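You operate a simulated robot arm through the tools that you are given. There is no shell and no other tool. Be economical: measure what you need, move in short steps, check, and stop when the job is done.

You are at the controls of a simulated robot arm. One attempt, no reset.

Task
Clamp the yellow-banded block, sand its burr off and lay it in the green tray.
Fine: sanding block back, vice left open.

The check looks at the end state, three seconds after you hand in, the way a careful person would. Anything else that was tipped, shoved, dropped, spilled or broken makes it a failure.

Robot
A 5-joint arm with a two-finger parallel gripper, fixed in place. Base frame: the origin is at the foot of the arm, x ahead of it, y to its left, z up; the work surface is at about z = 0. Units: m, rad, N and s.
With the tool pointing down near the work surface it reaches from about 0.26 to 0.68 m from the base axis. Its first joint turns from -1.152 to 1.152 rad. The tool tilts only in the upright plane through the base axis and itself; it spins freely about its own axis. Payload 2.9 kg.
The TCP is the grasp point between the finger pads, 0.03 m short of the fingertips. In the tool frame z runs along the fingers and y along their closing line. Largest opening 0.11 m; finger width 0.02, thickness 0.01; the body of the gripper, 0.048 by 0.112 m, starts 0.055 m behind the TCP.
Orientation is that of the tool frame in the base frame, as [roll, pitch, yaw] about the fixed x, y, z axes, in that order (R = Rz(yaw) Ry(pitch) Rx(roll)). With the fingers straight down and closing along the base's y, the tool's x points along the base's -x, its y along +y and its z along -z.

Tools
- The arm moves only by the tool arm_command. Its argument "commands" is a list of rows, each an object (a shift or turn left out is 0, a gripper value left out holds the last) with "delta_pos": the shift along the tool's x, y, z in units of 50 mm (1.0 is 50 mm), a list of three; "turn": the turn, a rotation vector about the tool's x, y, z in units of 5 degrees (1.0 is 5 degrees), a list of three; "claw": the finger opening in m, from 0 to 0.11. In form: [{"delta_pos": [dx, dy, dz], "turn": [ax, ay, az], "claw": claw}, ...]. A call has 1 to 8 rows; each row shifts and turns the commanded pose from where the row before left it, along the tool's axes as they then stand. A call with a number of a shift or a turn outside -1 to 1 is refused whole. A row lasts 0.2 s, in which the tool goes at most 0.05 m and 0.15 rad; a call with a longer step from one row to the next is refused whole, and so is a gripper value outside its range. A pose out of reach is approached as far as the arm can. The call stops where the force on the tool passes 40 N (or 10 N more than at its start, if that is more) or the arm is blocked; 0.2 s more then pass. The fingers move at their own pace (about 0.108 m/s each) and stop on an object; they squeeze with about 27 N. The grip force told is the motor's: it shows also when the fingers shut on nothing. Time passes only in rows, and 0.2 s behind the last, so rows that do not move let the fingers close. The reply holds the time, the measured pose of the TCP, the force on the tool along the base axes, the opening and the grip force, in the units named above and with some noise, and new pictures: "views" is both (left out), scene, wrist or none.
- Cameras (640 x 400 px; columns grow to the right, rows downward): "scene" is fixed at [0.0531, -0.484, 0.5911]; the picture's right is [0.46, -0.89, 0.00], its down [-0.60, -0.31, -0.73] and it looks along [0.65, 0.34, -0.68] (base axes); focal length 315 px, centre (320, 200). "wrist" rides on the gripper at [-0.036, 0, -0.057] in the tool frame; the picture's right is [0.00, -1.00, 0.00], its down [0.97, 0.00, -0.24] and it looks along [0.24, 0.00, 0.97] (tool axes); focal length 218 px, centre (320, 200). There is no depth. A picture from a camera that has moved, and an enlarged one, comes with that camera's place and axes in the base frame and with its lens.
- zoom(camera, box): a new picture of the part [left, top, right, bottom] of that camera's present view, enlarged. The clock stands still meanwhile.
- job_done(): hands the job in; it is judged then, once.

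Go step by step. Nothing tells you positions but the pictures and the camera data: compare them with the known pose of the tool, close in by small moves and look again before you grip or let go. The budget is 120 turns and 170 pictures, counting those below and the enlarged ones. Unless the task says otherwise, let go and move clear before handing in, and close with one line.

The tools are called as a command line: name --argument value ..., lists and objects as JSON in quotes. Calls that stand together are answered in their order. arm_command: Moves the arm, as the interface text tells. Its arguments: {"type":"object","properties":{"commands":{"type":"array","items":{"type":"object","properties":{"delta_pos":{"type":"array","items":{"type":"number"}},"turn":{"type":"array","items":{"type":"number"}},"claw":{"type":"number"}}}},"views":{"type":"string","enum":["both","scene","wrist","none"]}},"required":["commands"]} The other tools are called the same way: zoom (camera, box) takes an enlarged picture of a part of a camera's view; job_done () hands the job in.

At the start:

```text
clock: 0.0
eef_pos: [0.3339, -0.1162, 0.3468]
tool_rot: [-3.141, 0.0, -3.141]
ft_force: [0.7, 0.0, -0.2]
width: 0.1102
finger_force: 0.1
```

scene: 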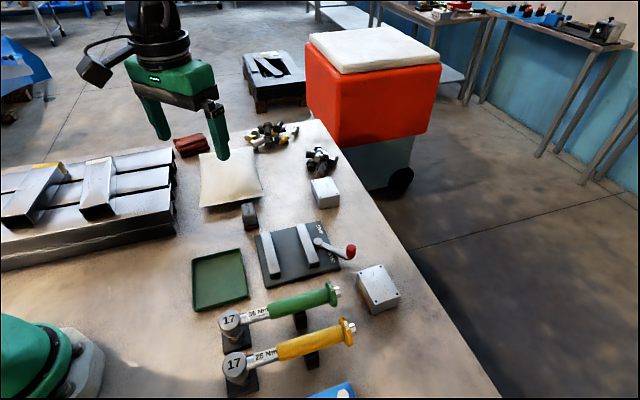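
wrist: 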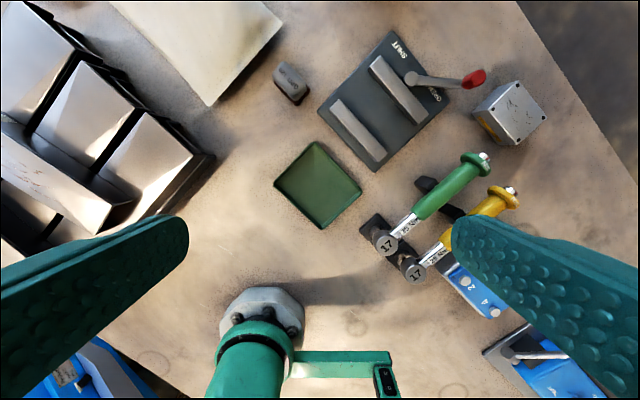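

I see a vice with a red-knobbed lever, a green tray, a small grey block, metal blocks, and torque wrenches. I'll zoom in to tell which block has the yellow band and which is the sanding block.

zoom --camera "scene" --box '[180, 160, 420, 310]'

zoom --camera "wrist" --box '[250, 20, 570, 220]'

zoom --camera "scene" --box '[160, 100, 360, 225]'

```text
2.67 times, centred on (300, 235) of scene
camera zoom: at [0.0531, -0.484, 0.5911], right [0.46, -0.89, 0.0], down [-0.6, -0.31, -0.73], along [0.65, 0.34, -0.68], focal length 841 px, centre (373, 107)
```

zoom: 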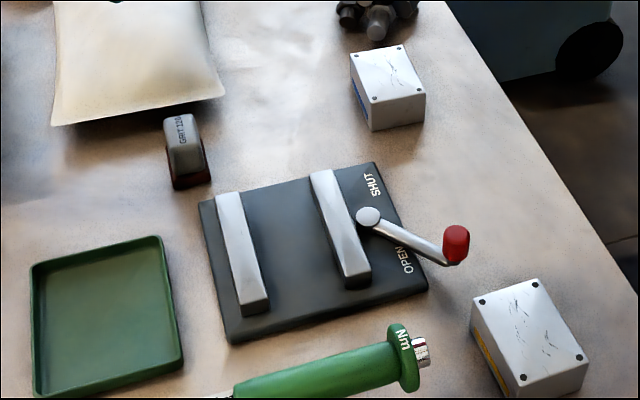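

```text
2.00 times, centred on (410, 120) of wrist
camera zoom: at [0.3716, -0.1163, 0.4043], right [0.0, -1.0, 0.0], down [-0.97, 0.0, 0.24], along [-0.24, 0.0, -0.97], focal length 436 px, centre (140, 360)
```

zoom: 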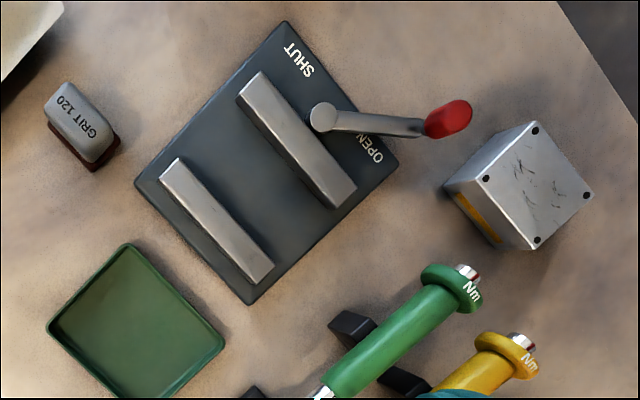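

```text
3.20 times, centred on (260, 162) of scene
camera zoom: at [0.0531, -0.484, 0.5911], right [0.46, -0.89, 0.0], down [-0.6, -0.31, -0.73], along [0.65, 0.34, -0.68], focal length 1009 px, centre (512, 320)
```

zoom: 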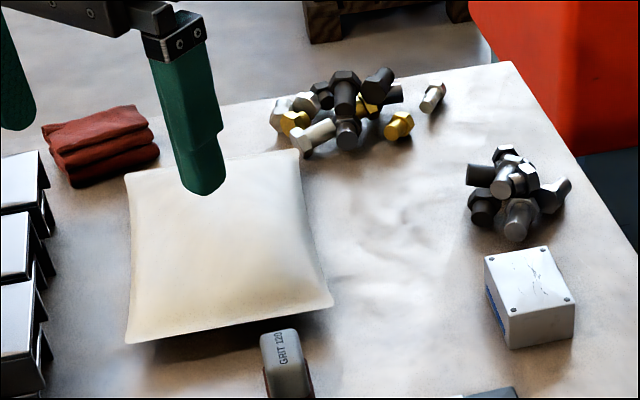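

The yellow-banded block is near (0.42, -0.43), the sanding block (GRIT 120) is beside the cushion, and the vice lever is at OPEN. I'll move over the block to look for the burr.

arm_command --commands '[{"delta_pos": [-0.15, -0.81, 0.19]}, {"delta_pos": [-0.15, -0.81, 0.19]}, {"delta_pos": [-0.15, -0.81, 0.19]}, {"delta_pos": [-0.15, -0.81, 0.19]}, {"delta_pos": [-0.15, -0.81, 0.19]}, {"delta_pos": [-0.15, -0.81, 0.19]}, {"delta_pos": [-0.15, -0.81, 0.19]}]'

```text
clock: 1.6
eef_pos: [0.3876, -0.4005, 0.2794]
tool_rot: [3.141, -0.001, -3.141]
ft_force: [0.0, 0.0, 0.3]
width: 0.1102
finger_force: 0.0
camera wrist: at [0.4243, -0.3995, 0.3372], right [0.0, -1.0, 0.0], down [-0.97, 0.0, 0.24], along [-0.24, 0.0, -0.97], focal length 218 px, centre (320, 200)
```

scene: 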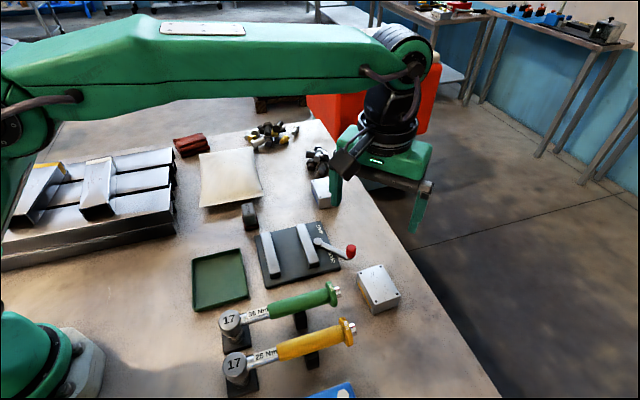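
wrist: 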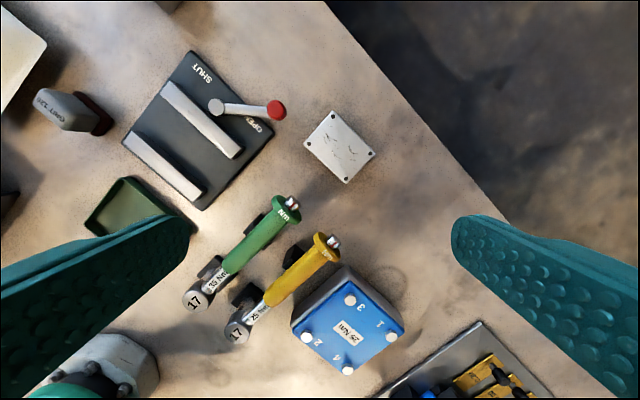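

zoom --camera "wrist" --box '[280, 90, 400, 200]'

zoom --camera "wrist" --box '[20, 40, 300, 215]'

zoom --camera "scene" --box '[340, 250, 420, 320]'

```text
3.64 times, centred on (340, 145) of wrist
camera zoom: at [0.4243, -0.3995, 0.3372], right [0.0, -1.0, 0.0], down [-0.97, 0.0, 0.24], along [-0.24, 0.0, -0.97], focal length 794 px, centre (247, 400)
```

zoom: 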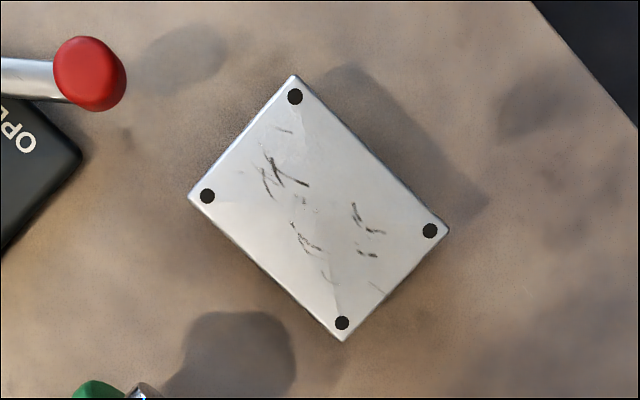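

```text
2.29 times, centred on (160, 128) of wrist
camera zoom: at [0.4243, -0.3995, 0.3372], right [0.0, -1.0, 0.0], down [-0.97, 0.0, 0.24], along [-0.24, 0.0, -0.97], focal length 499 px, centre (686, 366)
```

zoom: 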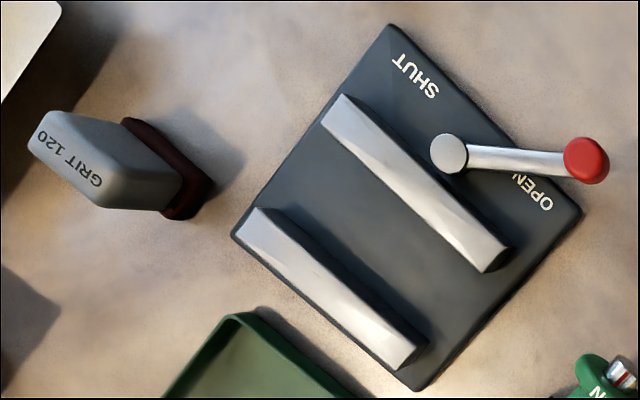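

```text
5.71 times, centred on (380, 285) of scene
camera zoom: at [0.0531, -0.4839, 0.5911], right [0.46, -0.89, 0.0], down [-0.6, -0.31, -0.73], along [0.65, 0.34, -0.68], focal length 1802 px, centre (-23, -286)
```

zoom: 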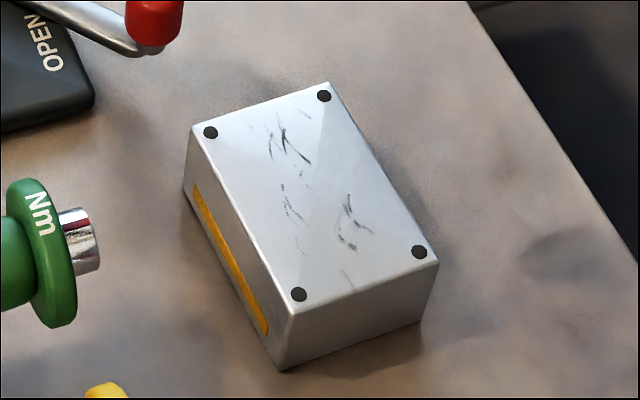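

The burr is the dark marks on the block's top face. The block measures about 0.078 x 0.056 x 0.037 m, with its long axis at about 47°, roughly parallel to the vice jaws. I'll turn the gripper to close across the block's ends and move over it.

arm_command --commands '[{"turn": [0, 0, 1]}, {"turn": [0, 0, 1]}, {"turn": [0, 0, 1]}, {"turn": [0, 0, 1]}, {"turn": [0, 0, 1]}, {"turn": [0, 0, 1]}, {"turn": [0, 0, 1]}, {"turn": [0, 0, 1]}]' --views "none"

arm_command --commands '[{"turn": [0, 0, 0.48]}, {"delta_pos": [-0.3, 0.02, 0.7]}, {"delta_pos": [-0.3, 0.02, 0.7]}, {"delta_pos": [-0.23, 0.04, 0.8]}, {"delta_pos": [0, 0, 0]}]'

```text
clock: 3.4
eef_pos: [0.3884, -0.4009, 0.2789]
tool_rot: [-3.141, 0.0, 2.443]
ft_force: [0.3, -0.8, 0.2]
width: 0.1099
finger_force: 0.1
```

```text
clock: 4.6
eef_pos: [0.42, -0.4255, 0.1699]
tool_rot: [3.14, -0.001, 2.4]
ft_force: [-0.2, -0.9, 0.3]
width: 0.1103
finger_force: 0.0
camera wrist: at [0.4471, -0.45, 0.2277], right [-0.67, -0.74, 0.0], down [-0.72, 0.65, 0.24], along [-0.18, 0.16, -0.97], focal length 218 px, centre (320, 200)
```

scene: 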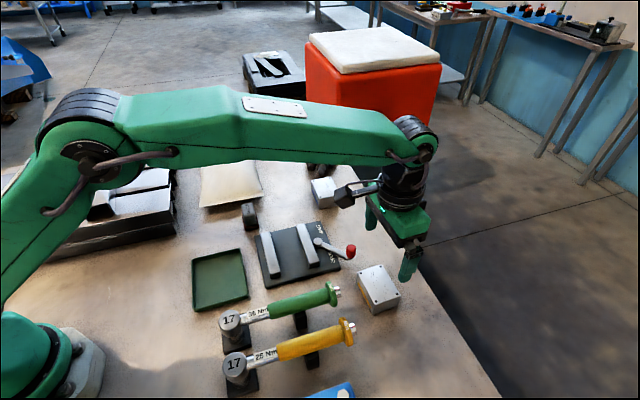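
wrist: 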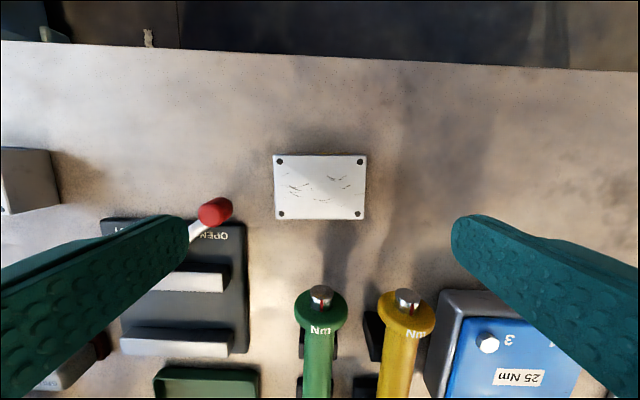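

The block is centred under the gripper and square to it. I'll narrow the opening to 0.096 to clear the lever knob and lower most of the way.

arm_command --commands '[{"claw": 0.096, "delta_pos": [0, 0, 0.4]}, {"delta_pos": [0, 0, 0.6]}, {"delta_pos": [0, 0, 0.6]}, {"delta_pos": [0, 0, 0.4]}]'

```text
clock: 5.6
eef_pos: [0.4221, -0.4248, 0.0693]
tool_rot: [3.141, -0.001, 2.401]
ft_force: [0.6, -0.3, -0.7]
width: 0.096
finger_force: 0.1
camera wrist: at [0.4489, -0.4489, 0.1265], right [-0.67, -0.74, 0.0], down [-0.72, 0.65, 0.24], along [-0.18, 0.16, -0.97], focal length 218 px, centre (320, 200)
```

scene: 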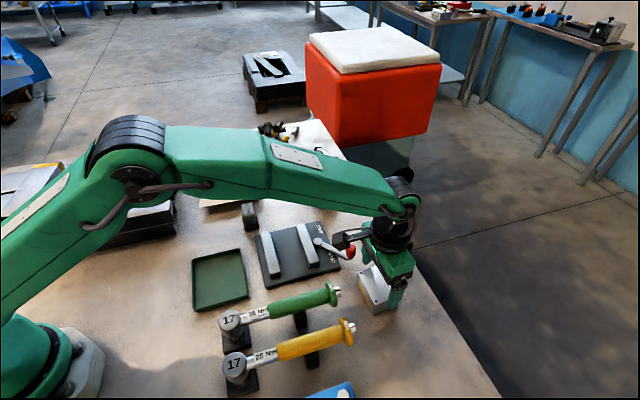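
wrist: 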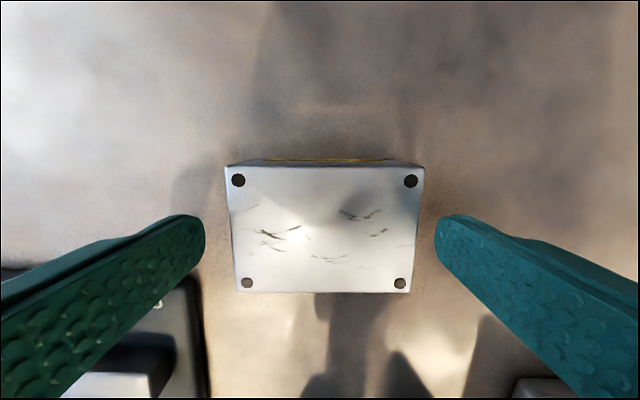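

Well centred. I'll lower to grasp height and close.

arm_command --commands '[{"delta_pos": [0, -0.02, 0.3]}, {"delta_pos": [0, 0, 0.3]}, {}, {"claw": 0.06}, {}, {}]' --views "wrist"

```text
clock: 7.0
eef_pos: [0.4199, -0.4273, 0.0407]
tool_rot: [3.141, 0.0, 2.401]
ft_force: [-0.1, -0.1, -0.4]
width: 0.08
finger_force: 26.9
camera wrist: at [0.4478, -0.4505, 0.0979], right [-0.67, -0.74, 0.0], down [-0.72, 0.65, 0.24], along [-0.18, 0.16, -0.97], focal length 218 px, centre (320, 200)
```

wrist: 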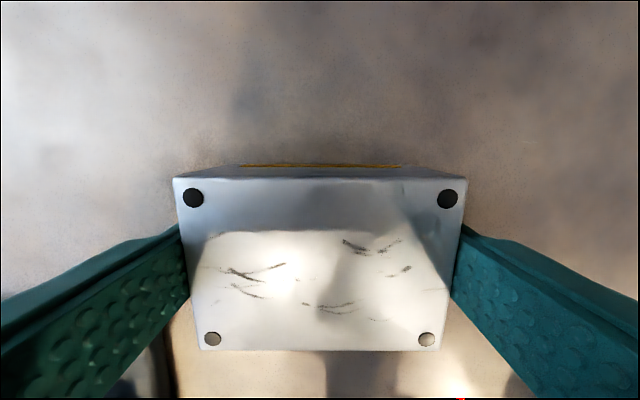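

Gripped (0.080 wide). I'll lift and carry it high over the vice gap.

arm_command --commands '[{"delta_pos": [0, 0, -0.8]}, {"delta_pos": [0, 0, -0.8]}, {"delta_pos": [0, 0, -0.8]}, {"delta_pos": [0.5, 0.6, 0]}, {"delta_pos": [0.57, 0.66, 0]}, {"delta_pos": [0.57, 0.66, 0]}, {"delta_pos": [0.57, 0.66, 0]}, {"delta_pos": [0.57, 0.66, 0]}]'

```text
clock: 8.8
eef_pos: [0.4279, -0.2144, 0.1571]
tool_rot: [-3.14, 0.0, 2.401]
ft_force: [-0.8, -0.8, -4.5]
width: 0.0801
finger_force: 27.4
camera wrist: at [0.4546, -0.2387, 0.2147], right [-0.67, -0.74, 0.0], down [-0.72, 0.65, 0.24], along [-0.18, 0.16, -0.97], focal length 218 px, centre (320, 200)
```

scene: 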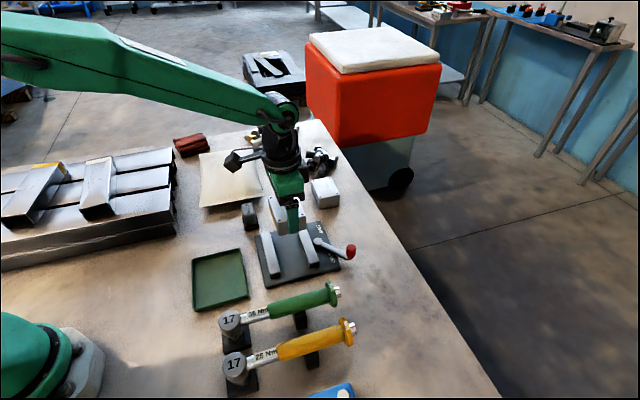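
wrist: 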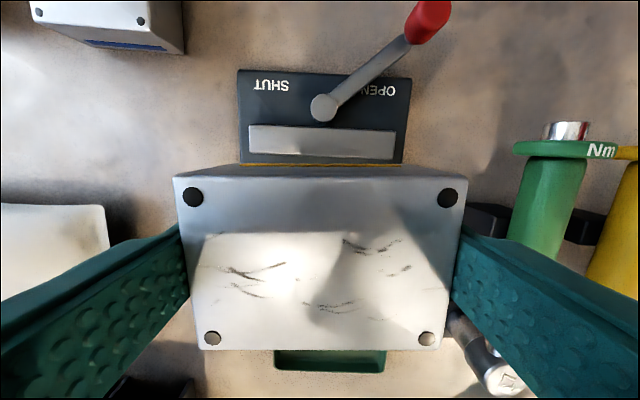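

The jaws are turned about 2.5° from the block. I'll correct the yaw and back off toward the tray, so the camera sees both jaws and I can measure the gap.

arm_command --commands '[{"turn": [0, 0, 0.52]}, {"delta_pos": [0.8, 0, 0]}, {"delta_pos": [0.9, 0, 0]}, {}]' --views "wrist"

zoom --camera "wrist" --box '[200, 0, 480, 175]'

zoom --camera "scene" --box '[240, 200, 370, 290]'

```text
clock: 9.8
eef_pos: [0.3647, -0.1549, 0.1578]
tool_rot: [-3.141, 0.0, 2.356]
ft_force: [0.1, 0.1, -4.6]
width: 0.0802
finger_force: 26.4
camera wrist: at [0.3912, -0.1787, 0.2171], right [-0.71, -0.71, 0.0], down [-0.69, 0.69, 0.24], along [-0.17, 0.17, -0.97], focal length 218 px, centre (320, 200)
```

wrist: 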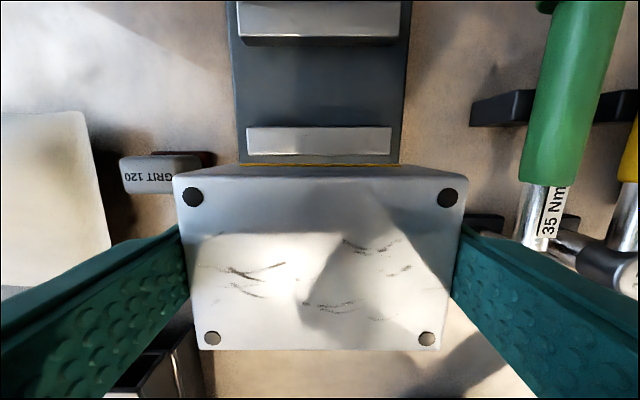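

```text
2.29 times, centred on (340, 88) of wrist
camera zoom: at [0.3912, -0.1787, 0.2171], right [-0.71, -0.71, 0.0], down [-0.69, 0.69, 0.24], along [-0.17, 0.17, -0.97], focal length 499 px, centre (274, 457)
```

zoom: 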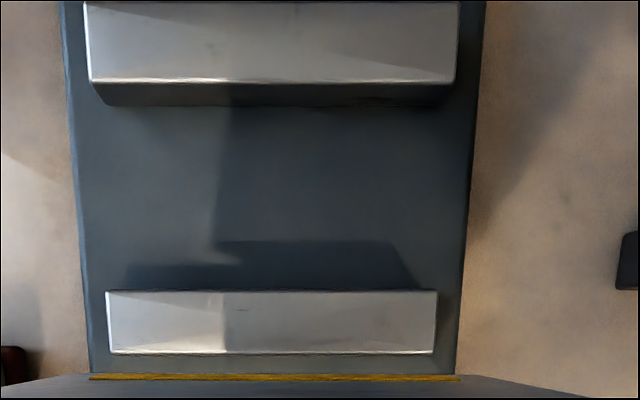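

```text
4.44 times, centred on (305, 245) of scene
camera zoom: at [0.0531, -0.484, 0.5911], right [0.46, -0.89, 0.0], down [-0.6, -0.31, -0.73], along [0.65, 0.34, -0.68], focal length 1402 px, centre (387, 0)
```

zoom: 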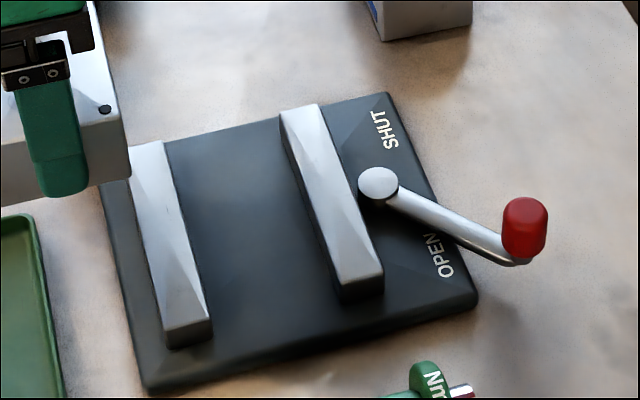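

Now square with the jaws. The gap is about 64 mm against a block of about 57 mm, and the gap centre is about 85 mm back along tool -x. I'll move over it and lower partway.

arm_command --commands '[{"delta_pos": [-0.85, 0, 0]}, {"delta_pos": [-0.85, 0, 0]}, {}, {"delta_pos": [0, 0, 0.5]}, {"delta_pos": [0, 0, 0.5]}, {}]'

zoom --camera "scene" --box '[240, 190, 370, 290]'

```text
clock: 11.2
eef_pos: [0.428, -0.2132, 0.11]
tool_rot: [3.141, 0.001, 2.355]
ft_force: [0.9, -0.2, -4.0]
width: 0.0799
finger_force: 26.7
camera wrist: at [0.4536, -0.2378, 0.1682], right [-0.71, -0.71, 0.0], down [-0.69, 0.69, 0.24], along [-0.17, 0.17, -0.97], focal length 218 px, centre (320, 200)
```

scene: 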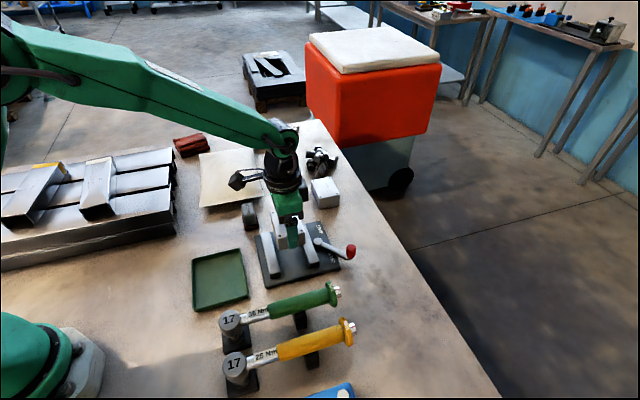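
wrist: 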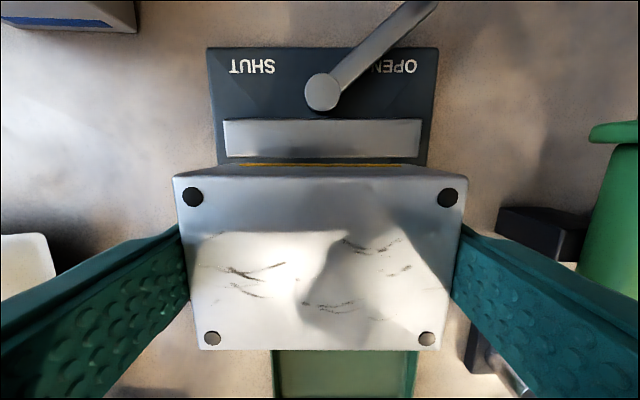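

```text
4.00 times, centred on (305, 240) of scene
camera zoom: at [0.0531, -0.484, 0.5911], right [0.46, -0.89, 0.0], down [-0.6, -0.31, -0.73], along [0.65, 0.34, -0.68], focal length 1262 px, centre (380, 40)
```

zoom: 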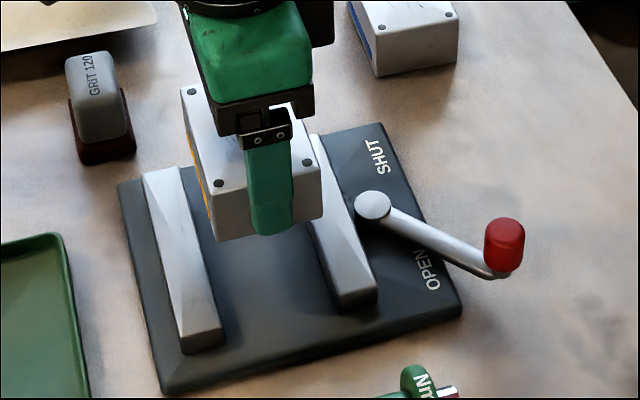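

Clearance on the lever-side jaw looks about 1–2 mm, so I'll shift 2.5 mm toward the other jaw and lower gently.

arm_command --commands '[{"delta_pos": [0.05, 0, 0.2]}, {"delta_pos": [0, 0, 0.3]}, {"delta_pos": [0, 0, 0.2]}, {"delta_pos": [0, 0, 0.2]}, {}]'

zoom --camera "scene" --box '[240, 190, 370, 290]'

```text
clock: 12.4
eef_pos: [0.4253, -0.212, 0.0648]
tool_rot: [-3.141, -0.001, 2.355]
ft_force: [1.3, -0.6, -4.0]
width: 0.0801
finger_force: 26.9
camera wrist: at [0.4513, -0.2363, 0.1226], right [-0.71, -0.71, 0.0], down [-0.69, 0.69, 0.24], along [-0.17, 0.17, -0.97], focal length 218 px, centre (320, 200)
```

scene: 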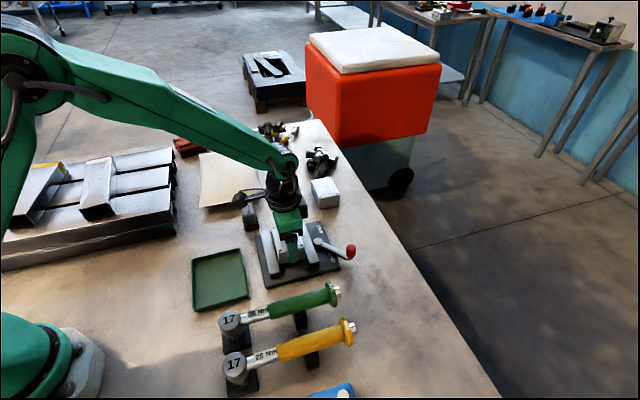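
wrist: 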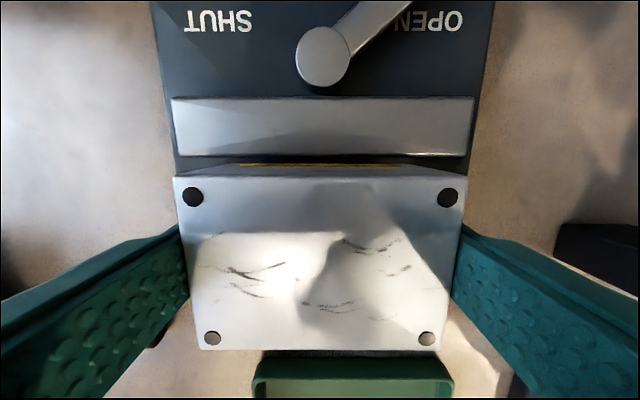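

```text
4.00 times, centred on (305, 240) of scene
camera zoom: at [0.0531, -0.484, 0.5911], right [0.46, -0.89, 0.0], down [-0.6, -0.31, -0.73], along [0.65, 0.34, -0.68], focal length 1262 px, centre (380, 40)
```

zoom: 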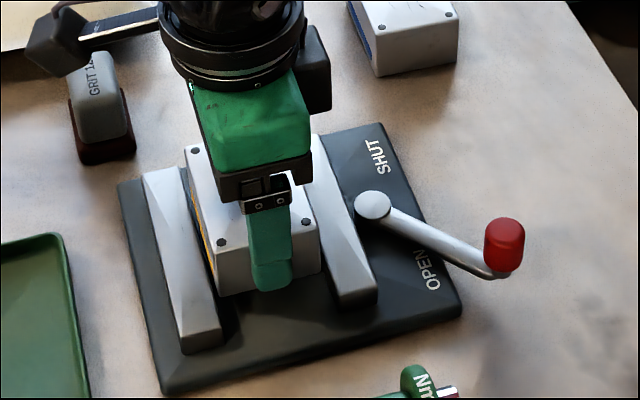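

The block has entered between the jaws with clearance on both sides. I'll lower it to the plate in fine steps.

arm_command --commands '[{"delta_pos": [0, 0, 0.1]}, {"delta_pos": [0, 0, 0.06]}, {"delta_pos": [0, 0, 0.04]}, {"delta_pos": [0, 0, 0.03]}, {}]' --views "wrist"

zoom --camera "scene" --box '[240, 190, 370, 290]'

```text
clock: 13.6
eef_pos: [0.4259, -0.2107, 0.0535]
tool_rot: [-3.142, 0.0, 2.356]
ft_force: [0.5, 0.5, -4.8]
width: 0.0801
finger_force: 26.9
camera wrist: at [0.4518, -0.2363, 0.1111], right [-0.71, -0.71, 0.0], down [-0.69, 0.69, 0.24], along [-0.17, 0.17, -0.97], focal length 218 px, centre (320, 200)
```

wrist: 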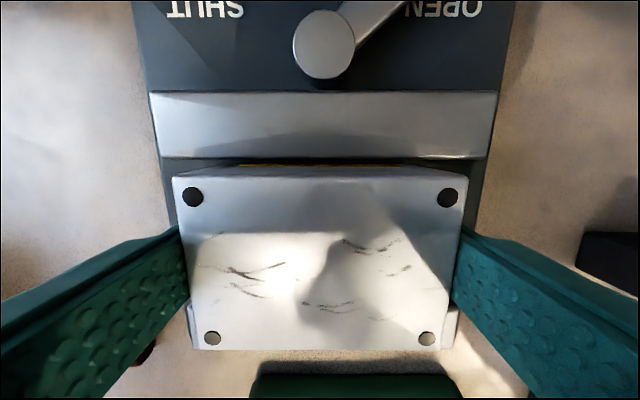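

```text
4.00 times, centred on (305, 240) of scene
camera zoom: at [0.0531, -0.484, 0.5911], right [0.46, -0.89, 0.0], down [-0.6, -0.31, -0.73], along [0.65, 0.34, -0.68], focal length 1262 px, centre (380, 40)
```

zoom: 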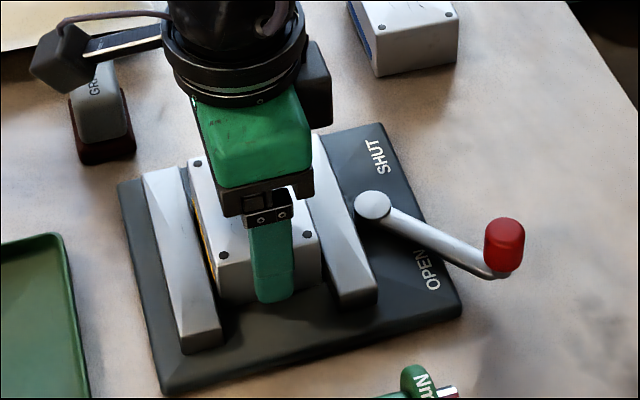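

arm_command --commands '[{"delta_pos": [0, 0, 0.03]}, {"delta_pos": [0, 0, 0.03]}, {"delta_pos": [0, 0, 0.02]}, {}]' --views "none"

```text
clock: 14.6
eef_pos: [0.4269, -0.2126, 0.0496]
tool_rot: [3.141, 0.004, 2.356]
ft_force: [-0.9, 1.4, 19.3]
width: 0.0799
finger_force: 26.8
```

Contact with the plate. I'll release and rise.

arm_command --commands '[{"delta_pos": [0, 0, -0.03]}, {"claw": 0.1}, {}, {"delta_pos": [0, 0, -0.5]}, {"delta_pos": [0, 0, -0.8]}, {"delta_pos": [0, 0, -0.8]}, {"delta_pos": [0, 0, -0.8]}]'

zoom --camera "wrist" --box '[180, 60, 480, 260]'

zoom --camera "scene" --box '[240, 190, 370, 290]'

```text
clock: 16.2
eef_pos: [0.4247, -0.2121, 0.1965]
tool_rot: [-3.14, 0.0, 2.355]
ft_force: [0.4, 0.9, -0.4]
width: 0.1002
finger_force: 0.0
camera wrist: at [0.45, -0.2368, 0.2548], right [-0.71, -0.71, 0.0], down [-0.69, 0.69, 0.24], along [-0.17, 0.17, -0.97], focal length 218 px, centre (320, 200)
```

scene: 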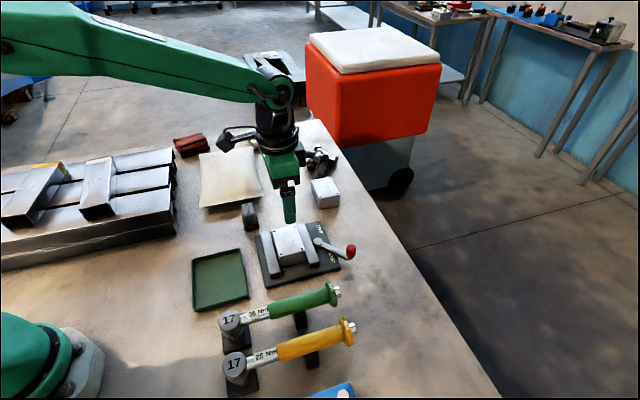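
wrist: 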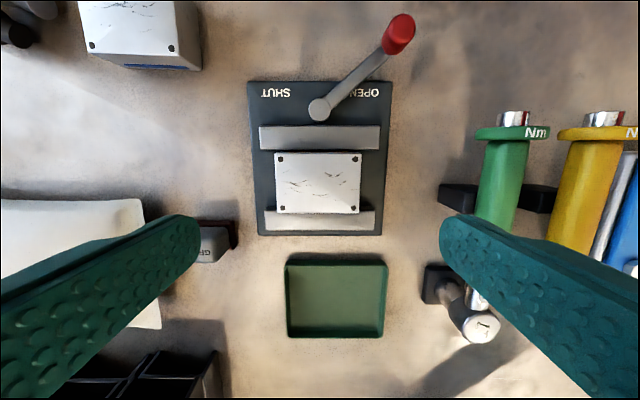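

```text
2.00 times, centred on (330, 160) of wrist
camera zoom: at [0.45, -0.2368, 0.2548], right [-0.71, -0.71, 0.0], down [-0.69, 0.69, 0.24], along [-0.17, 0.17, -0.97], focal length 436 px, centre (300, 280)
```

zoom: 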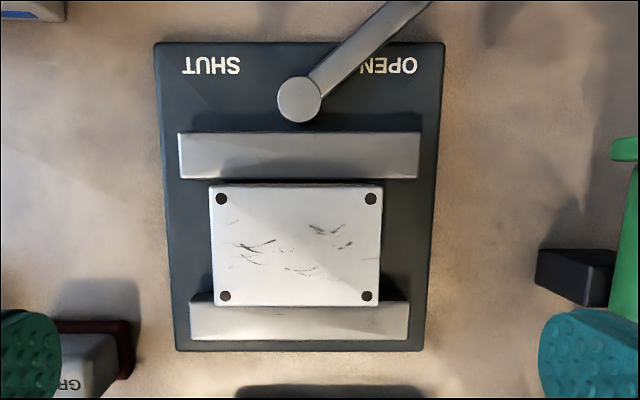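

```text
4.00 times, centred on (305, 240) of scene
camera zoom: at [0.0531, -0.484, 0.5911], right [0.46, -0.89, 0.0], down [-0.6, -0.31, -0.73], along [0.65, 0.34, -0.68], focal length 1262 px, centre (380, 40)
```

zoom: 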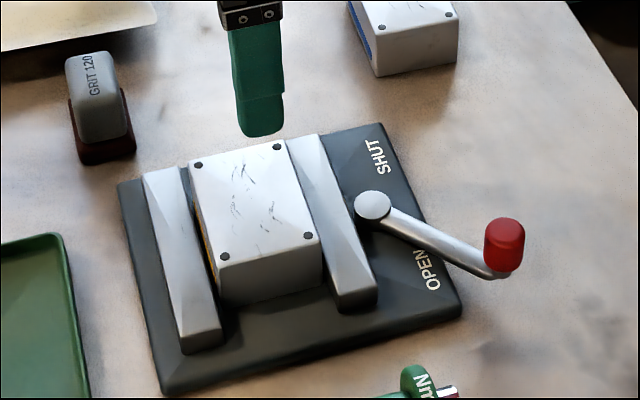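

The block sits cleanly in the vice. Next is the lever: the pivot is near (0.473, -0.261) and the knob near (0.466, -0.347). I'll turn the gripper tangential to the lever and move above the knob.

arm_command --commands '[{"turn": [0, 0, 1], "claw": 0.06}, {"turn": [0, 0, 1]}, {"turn": [0, 0, 1]}, {"turn": [0, 0, 1]}, {"turn": [0, 0, 1]}, {"turn": [0, 0, 1]}, {"turn": [0, 0, 1]}, {"turn": [0, 0, 1]}]' --views "none"

arm_command --commands '[{"turn": [0, 0, 1]}, {"turn": [0, 0, 1]}, {"delta_pos": [-0.87, 0.35, 0]}, {"delta_pos": [-0.87, 0.35, 0]}, {"delta_pos": [-0.88, 0.36, 0]}, {"delta_pos": [0, 0, 0.7]}, {"delta_pos": [0, 0, 0.6]}, {}]'

```text
clock: 18.0
eef_pos: [0.4251, -0.21, 0.1963]
tool_rot: [-3.141, 0.0, 1.655]
ft_force: [0.6, 0.2, 0.0]
width: 0.06
finger_force: 0.0
```

```text
clock: 19.8
eef_pos: [0.465, -0.344, 0.1308]
tool_rot: [-3.14, -0.002, 1.482]
ft_force: [1.3, -0.1, 0.6]
width: 0.0602
finger_force: 0.0
camera wrist: at [0.4636, -0.38, 0.1884], right [-1.0, 0.09, 0.0], down [0.08, 0.97, 0.24], along [0.02, 0.24, -0.97], focal length 218 px, centre (320, 200)
```

scene: 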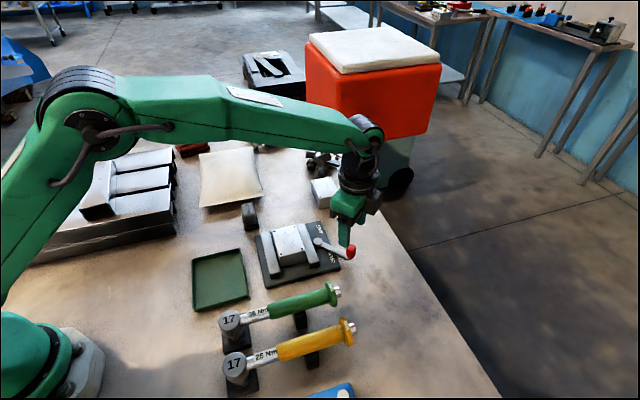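
wrist: 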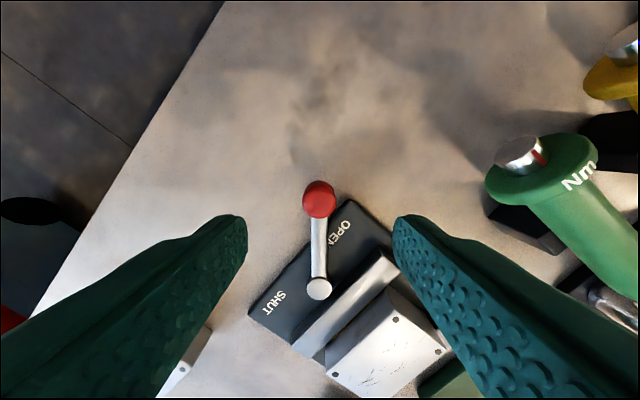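

The knob is centred between the fingers. I'll lower and grip it.

arm_command --commands '[{"delta_pos": [-0.04, 0, 0.5]}, {"delta_pos": [0, 0, 0.5]}, {"delta_pos": [0, 0, 0.5]}, {}]'

zoom --camera "scene" --box '[290, 190, 420, 290]'

```text
clock: 20.8
eef_pos: [0.4661, -0.3476, 0.054]
tool_rot: [-3.141, 0.0, 1.484]
ft_force: [0.1, -0.7, 0.5]
width: 0.0601
finger_force: 0.0
camera wrist: at [0.4636, -0.3828, 0.1128], right [-1.0, 0.09, 0.0], down [0.08, 0.97, 0.24], along [0.02, 0.24, -0.97], focal length 218 px, centre (320, 200)
```

scene: 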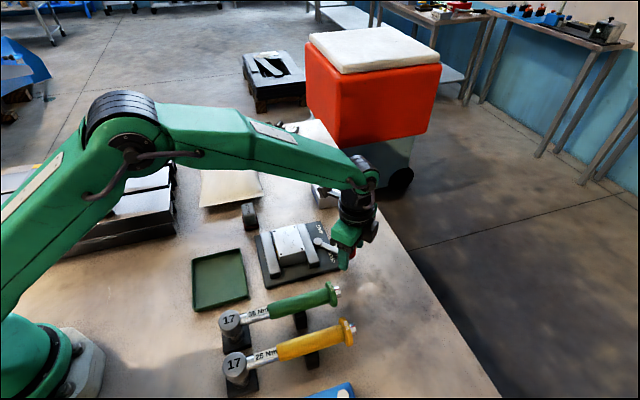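
wrist: 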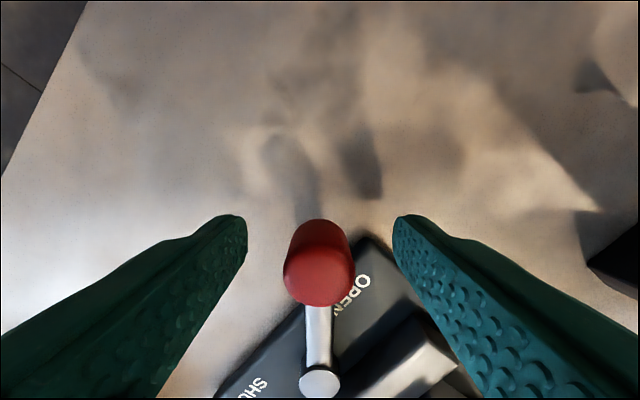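

```text
4.00 times, centred on (355, 240) of scene
camera zoom: at [0.0531, -0.484, 0.5911], right [0.46, -0.89, 0.0], down [-0.6, -0.31, -0.73], along [0.65, 0.34, -0.68], focal length 1262 px, centre (180, 40)
```

zoom: 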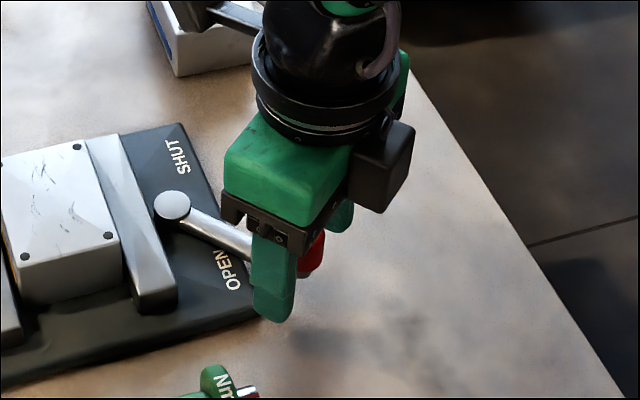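

The knob sits about 5 mm nearer the pivot than the TCP. I'll correct, lower slightly and close on it.

arm_command --commands '[{"delta_pos": [0.1, 0, 0.08]}, {}, {"claw": 0.01}, {}, {}]' --views "wrist"

```text
clock: 22.0
eef_pos: [0.4659, -0.3427, 0.0508]
tool_rot: [3.141, -0.001, 1.484]
ft_force: [2.9, 0.6, -2.6]
width: 0.0214
finger_force: 45.2
camera wrist: at [0.4642, -0.3783, 0.1091], right [-1.0, 0.09, 0.0], down [0.08, 0.97, 0.24], along [0.02, 0.24, -0.97], focal length 218 px, centre (320, 200)
```

wrist: 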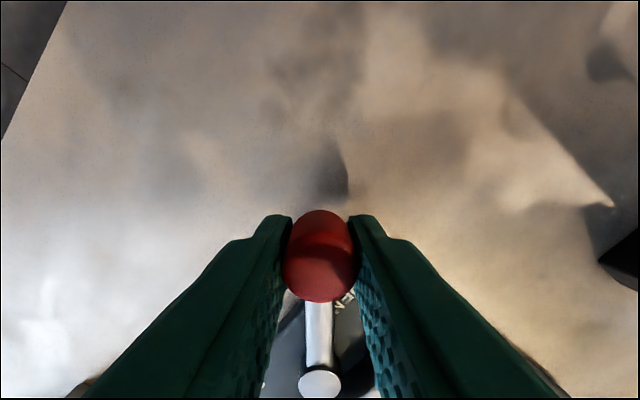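

Knob gripped. The lever radius is about 0.074 m. I'll swing it toward SHUT in an arc, starting with 40°.

arm_command --commands '[{"delta_pos": [0.0056, 0.129, 0], "turn": [0, 0, -1]}, {"delta_pos": [0.0056, 0.129, 0], "turn": [0, 0, -1]}, {"delta_pos": [0.0056, 0.129, 0], "turn": [0, 0, -1]}, {"delta_pos": [0.0056, 0.129, 0], "turn": [0, 0, -1]}, {"delta_pos": [0.0056, 0.129, 0], "turn": [0, 0, -1]}, {"delta_pos": [0.0056, 0.129, 0], "turn": [0, 0, -1]}, {"delta_pos": [0.0056, 0.129, 0], "turn": [0, 0, -1]}, {"delta_pos": [0.0056, 0.129, 0], "turn": [0, 0, -1]}]'

```text
clock: 23.8
eef_pos: [0.5156, -0.3319, 0.0514]
tool_rot: [3.141, 0.004, 2.182]
ft_force: [12.4, -25.6, -24.1]
width: 0.0214
finger_force: 44.9
camera wrist: at [0.5375, -0.3597, 0.1094], right [-0.82, -0.57, 0.0], down [-0.56, 0.8, 0.24], along [-0.14, 0.2, -0.97], focal length 218 px, centre (320, 200)
```

scene: 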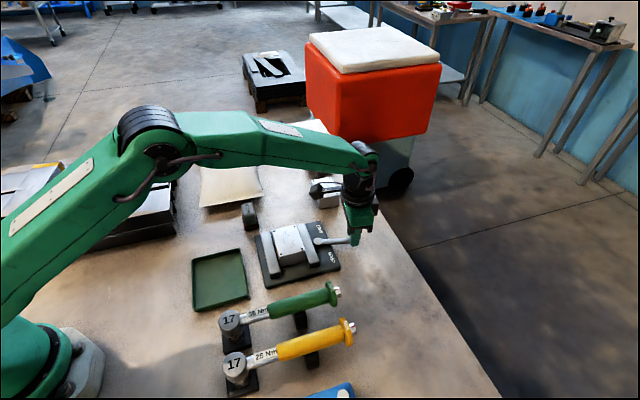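
wrist: 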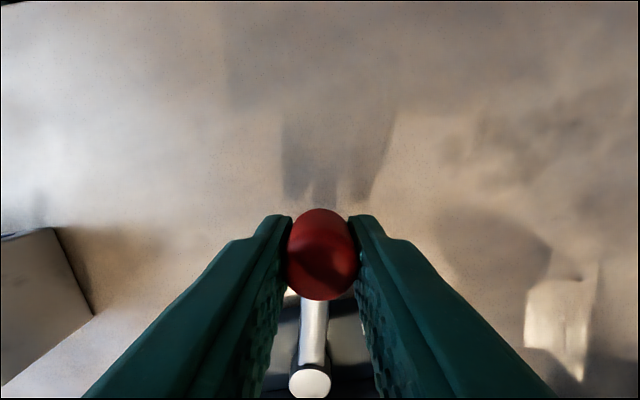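

The forces show the true radius is nearer 0.082 m, with the pivot at (0.473, -0.261). The lever has turned 36°. I'll ease outward and continue with the corrected arc.

arm_command --commands '[{"delta_pos": [-0.03, 0.1, 0.01], "turn": [0, 0, -0.5]}, {"delta_pos": [-0.02, 0.15, 0.01], "turn": [0, 0, -1]}, {"delta_pos": [-0.005, 0.152, 0], "turn": [0, 0, -1]}, {"delta_pos": [0, 0.152, 0], "turn": [0, 0, -1]}]' --views "wrist"

```text
clock: 24.8
eef_pos: [0.5376, -0.3119, 0.0516]
tool_rot: [-3.14, -0.008, 2.49]
ft_force: [-27.9, 18.1, 13.9]
width: 0.0213
finger_force: 45.3
camera wrist: at [0.5671, -0.3335, 0.1094], right [-0.61, -0.8, 0.0], down [-0.77, 0.59, 0.25], along [-0.2, 0.15, -0.97], focal length 218 px, centre (320, 200)
```

wrist: 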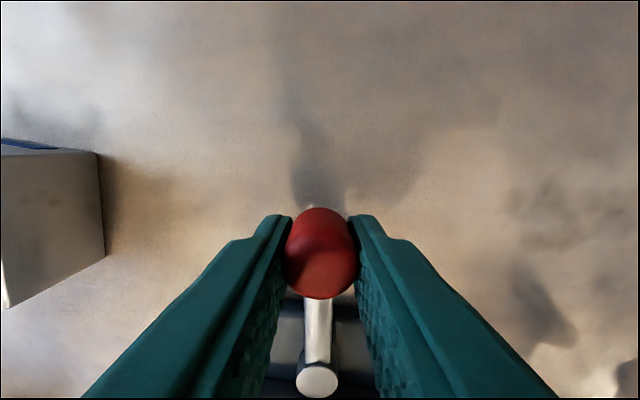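

arm_command --commands '[{"delta_pos": [0.04, 0.0, 0]}, {"delta_pos": [0.006, 0.14, 0], "turn": [0, 0, -1]}, {"delta_pos": [0.006, 0.14, 0], "turn": [0, 0, -1]}, {"delta_pos": [0.006, 0.14, 0], "turn": [0, 0, -1]}]' --views "none"

```text
clock: 25.8
eef_pos: [0.5476, -0.2947, 0.052]
tool_rot: [3.141, 0.004, 2.75]
ft_force: [2.4, -6.5, 6.0]
width: 0.021
finger_force: 45.1
```

arm_command --commands '[{"delta_pos": [0.006, 0.141, 0], "turn": [0, 0, -1]}, {"delta_pos": [0.006, 0.141, 0], "turn": [0, 0, -1]}, {"delta_pos": [0.006, 0.141, 0], "turn": [0, 0, -1]}, {"delta_pos": [0.006, 0.141, 0], "turn": [0, 0, -1]}]'

zoom --camera "scene" --box '[240, 190, 370, 290]'

```text
clock: 26.8
eef_pos: [0.5545, -0.2669, 0.0513]
tool_rot: [-3.138, 0.007, 3.101]
ft_force: [27.8, -4.9, -4.9]
width: 0.0213
finger_force: 44.8
camera wrist: at [0.5912, -0.2681, 0.1096], right [-0.04, -1.0, 0.0], down [-0.97, 0.04, 0.23], along [-0.23, 0.01, -0.97], focal length 218 px, centre (320, 200)
```

scene: 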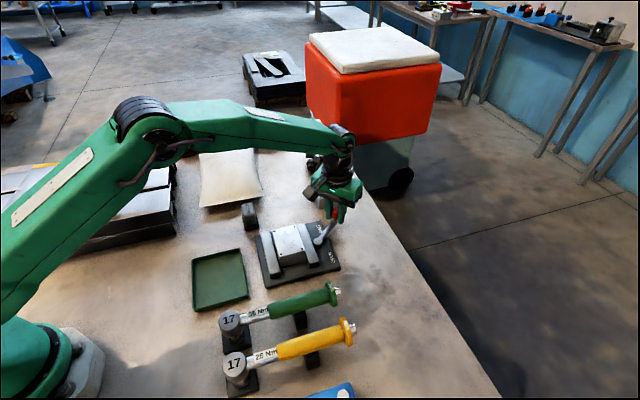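
wrist: 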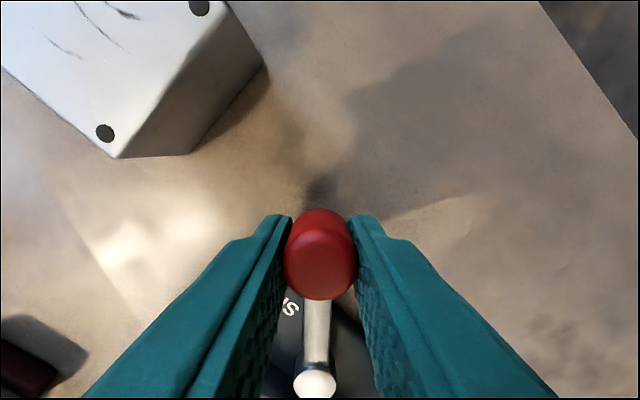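

```text
4.00 times, centred on (305, 240) of scene
camera zoom: at [0.0532, -0.484, 0.5911], right [0.46, -0.89, 0.0], down [-0.6, -0.31, -0.73], along [0.65, 0.34, -0.68], focal length 1262 px, centre (380, 40)
```

zoom: 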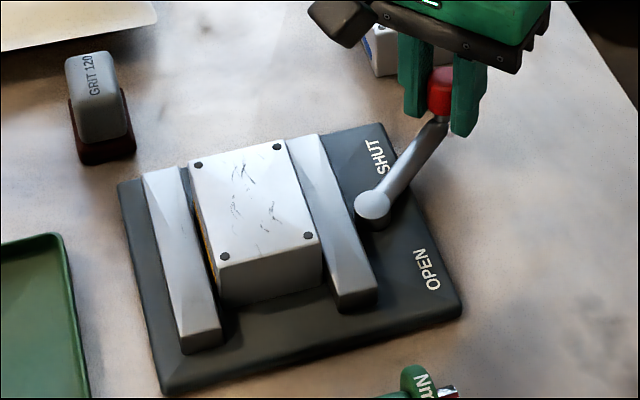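

The lever is near SHUT (-4°) but the jaw has not visibly moved yet. I'll ease outward and continue.

arm_command --commands '[{"delta_pos": [-0.05, 0.0, 0]}, {"delta_pos": [0.0, 0.141, 0], "turn": [0, 0, -1]}, {"delta_pos": [0.006, 0.141, 0], "turn": [0, 0, -1]}, {}]' --views "none"

zoom --camera "scene" --box '[240, 190, 370, 290]'

```text
clock: 27.8
eef_pos: [0.5553, -0.2561, 0.0518]
tool_rot: [3.142, 0.001, -3.01]
ft_force: [-2.1, -4.0, 13.1]
width: 0.0213
finger_force: 45.4
```

```text
4.00 times, centred on (305, 240) of scene
camera zoom: at [0.053, -0.4839, 0.5911], right [0.46, -0.89, 0.0], down [-0.6, -0.31, -0.73], along [0.65, 0.34, -0.68], focal length 1262 px, centre (380, 40)
```

zoom: 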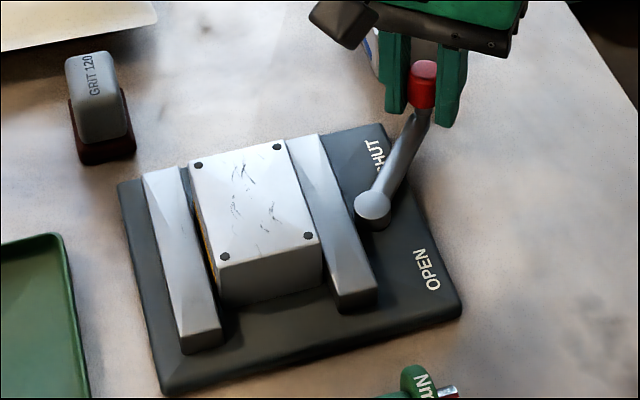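

arm_command --commands '[{"delta_pos": [0.006, 0.141, 0], "turn": [0, 0, -1]}, {"delta_pos": [0.006, 0.141, 0], "turn": [0, 0, -1]}, {}]' --views "wrist"

zoom --camera "scene" --box '[240, 190, 370, 290]'

```text
clock: 28.3
eef_pos: [0.5539, -0.2545, 0.0514]
tool_rot: [-3.134, 0.012, -2.926]
ft_force: [2.4, -12.1, -3.9]
width: 0.021
finger_force: 44.7
stopped in row 2: the force on the tool passed its limit (the readings are from after the stop); the commanded pose is now the measured one
camera wrist: at [0.5893, -0.2461, 0.1096], right [0.21, -0.98, 0.01], down [-0.95, -0.2, 0.23], along [-0.22, -0.06, -0.97], focal length 218 px, centre (320, 200)
```

wrist: 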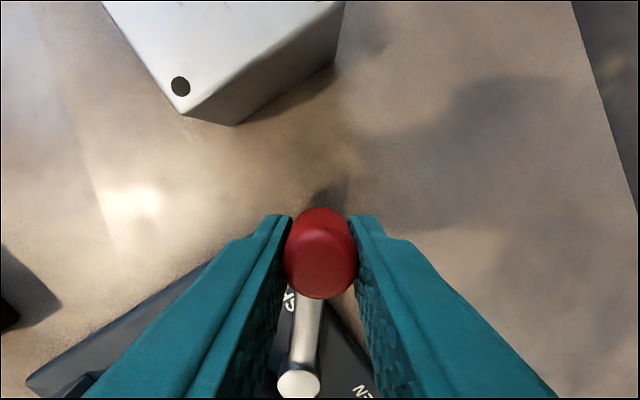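

```text
4.00 times, centred on (305, 240) of scene
camera zoom: at [0.0531, -0.484, 0.5911], right [0.46, -0.89, 0.0], down [-0.6, -0.31, -0.73], along [0.65, 0.34, -0.68], focal length 1262 px, centre (380, 40)
```

zoom: 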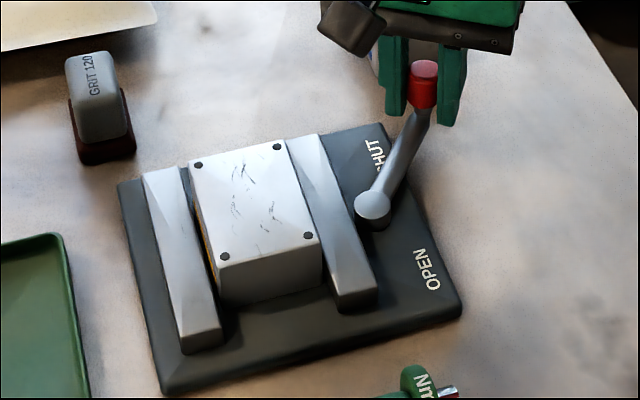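

The lever hit its end stop at SHUT. I'll release the knob, rise, and inspect whether the block is clamped.

arm_command --commands '[{"claw": 0.05}, {}, {"delta_pos": [0, 0, -0.6]}, {"delta_pos": [0, 0, -0.9]}, {"delta_pos": [0.5, 0, -0.8]}, {"delta_pos": [0.8, 0.2, -0.4]}, {}]'

zoom --camera "scene" --box '[240, 190, 370, 290]'

```text
clock: 29.9
eef_pos: [0.4857, -0.2562, 0.1854]
tool_rot: [-3.133, 0.01, -2.925]
ft_force: [1.0, 0.0, -0.9]
width: 0.05
finger_force: 0.1
camera wrist: at [0.5216, -0.2476, 0.245], right [0.21, -0.98, 0.01], down [-0.95, -0.21, 0.23], along [-0.22, -0.06, -0.97], focal length 218 px, centre (320, 200)
```

scene: 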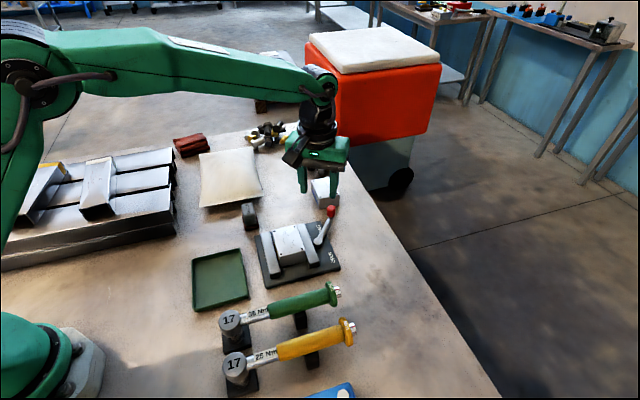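
wrist: 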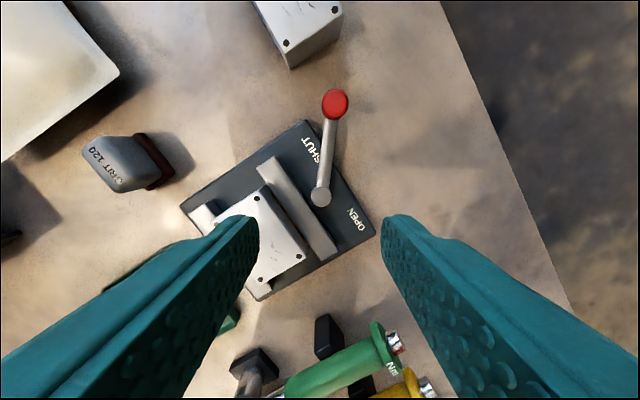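

```text
4.00 times, centred on (305, 240) of scene
camera zoom: at [0.0531, -0.484, 0.5911], right [0.46, -0.89, 0.0], down [-0.6, -0.31, -0.73], along [0.65, 0.34, -0.68], focal length 1262 px, centre (380, 40)
```

zoom: 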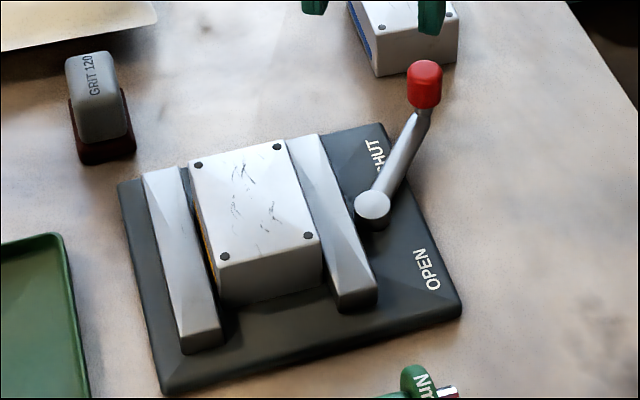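

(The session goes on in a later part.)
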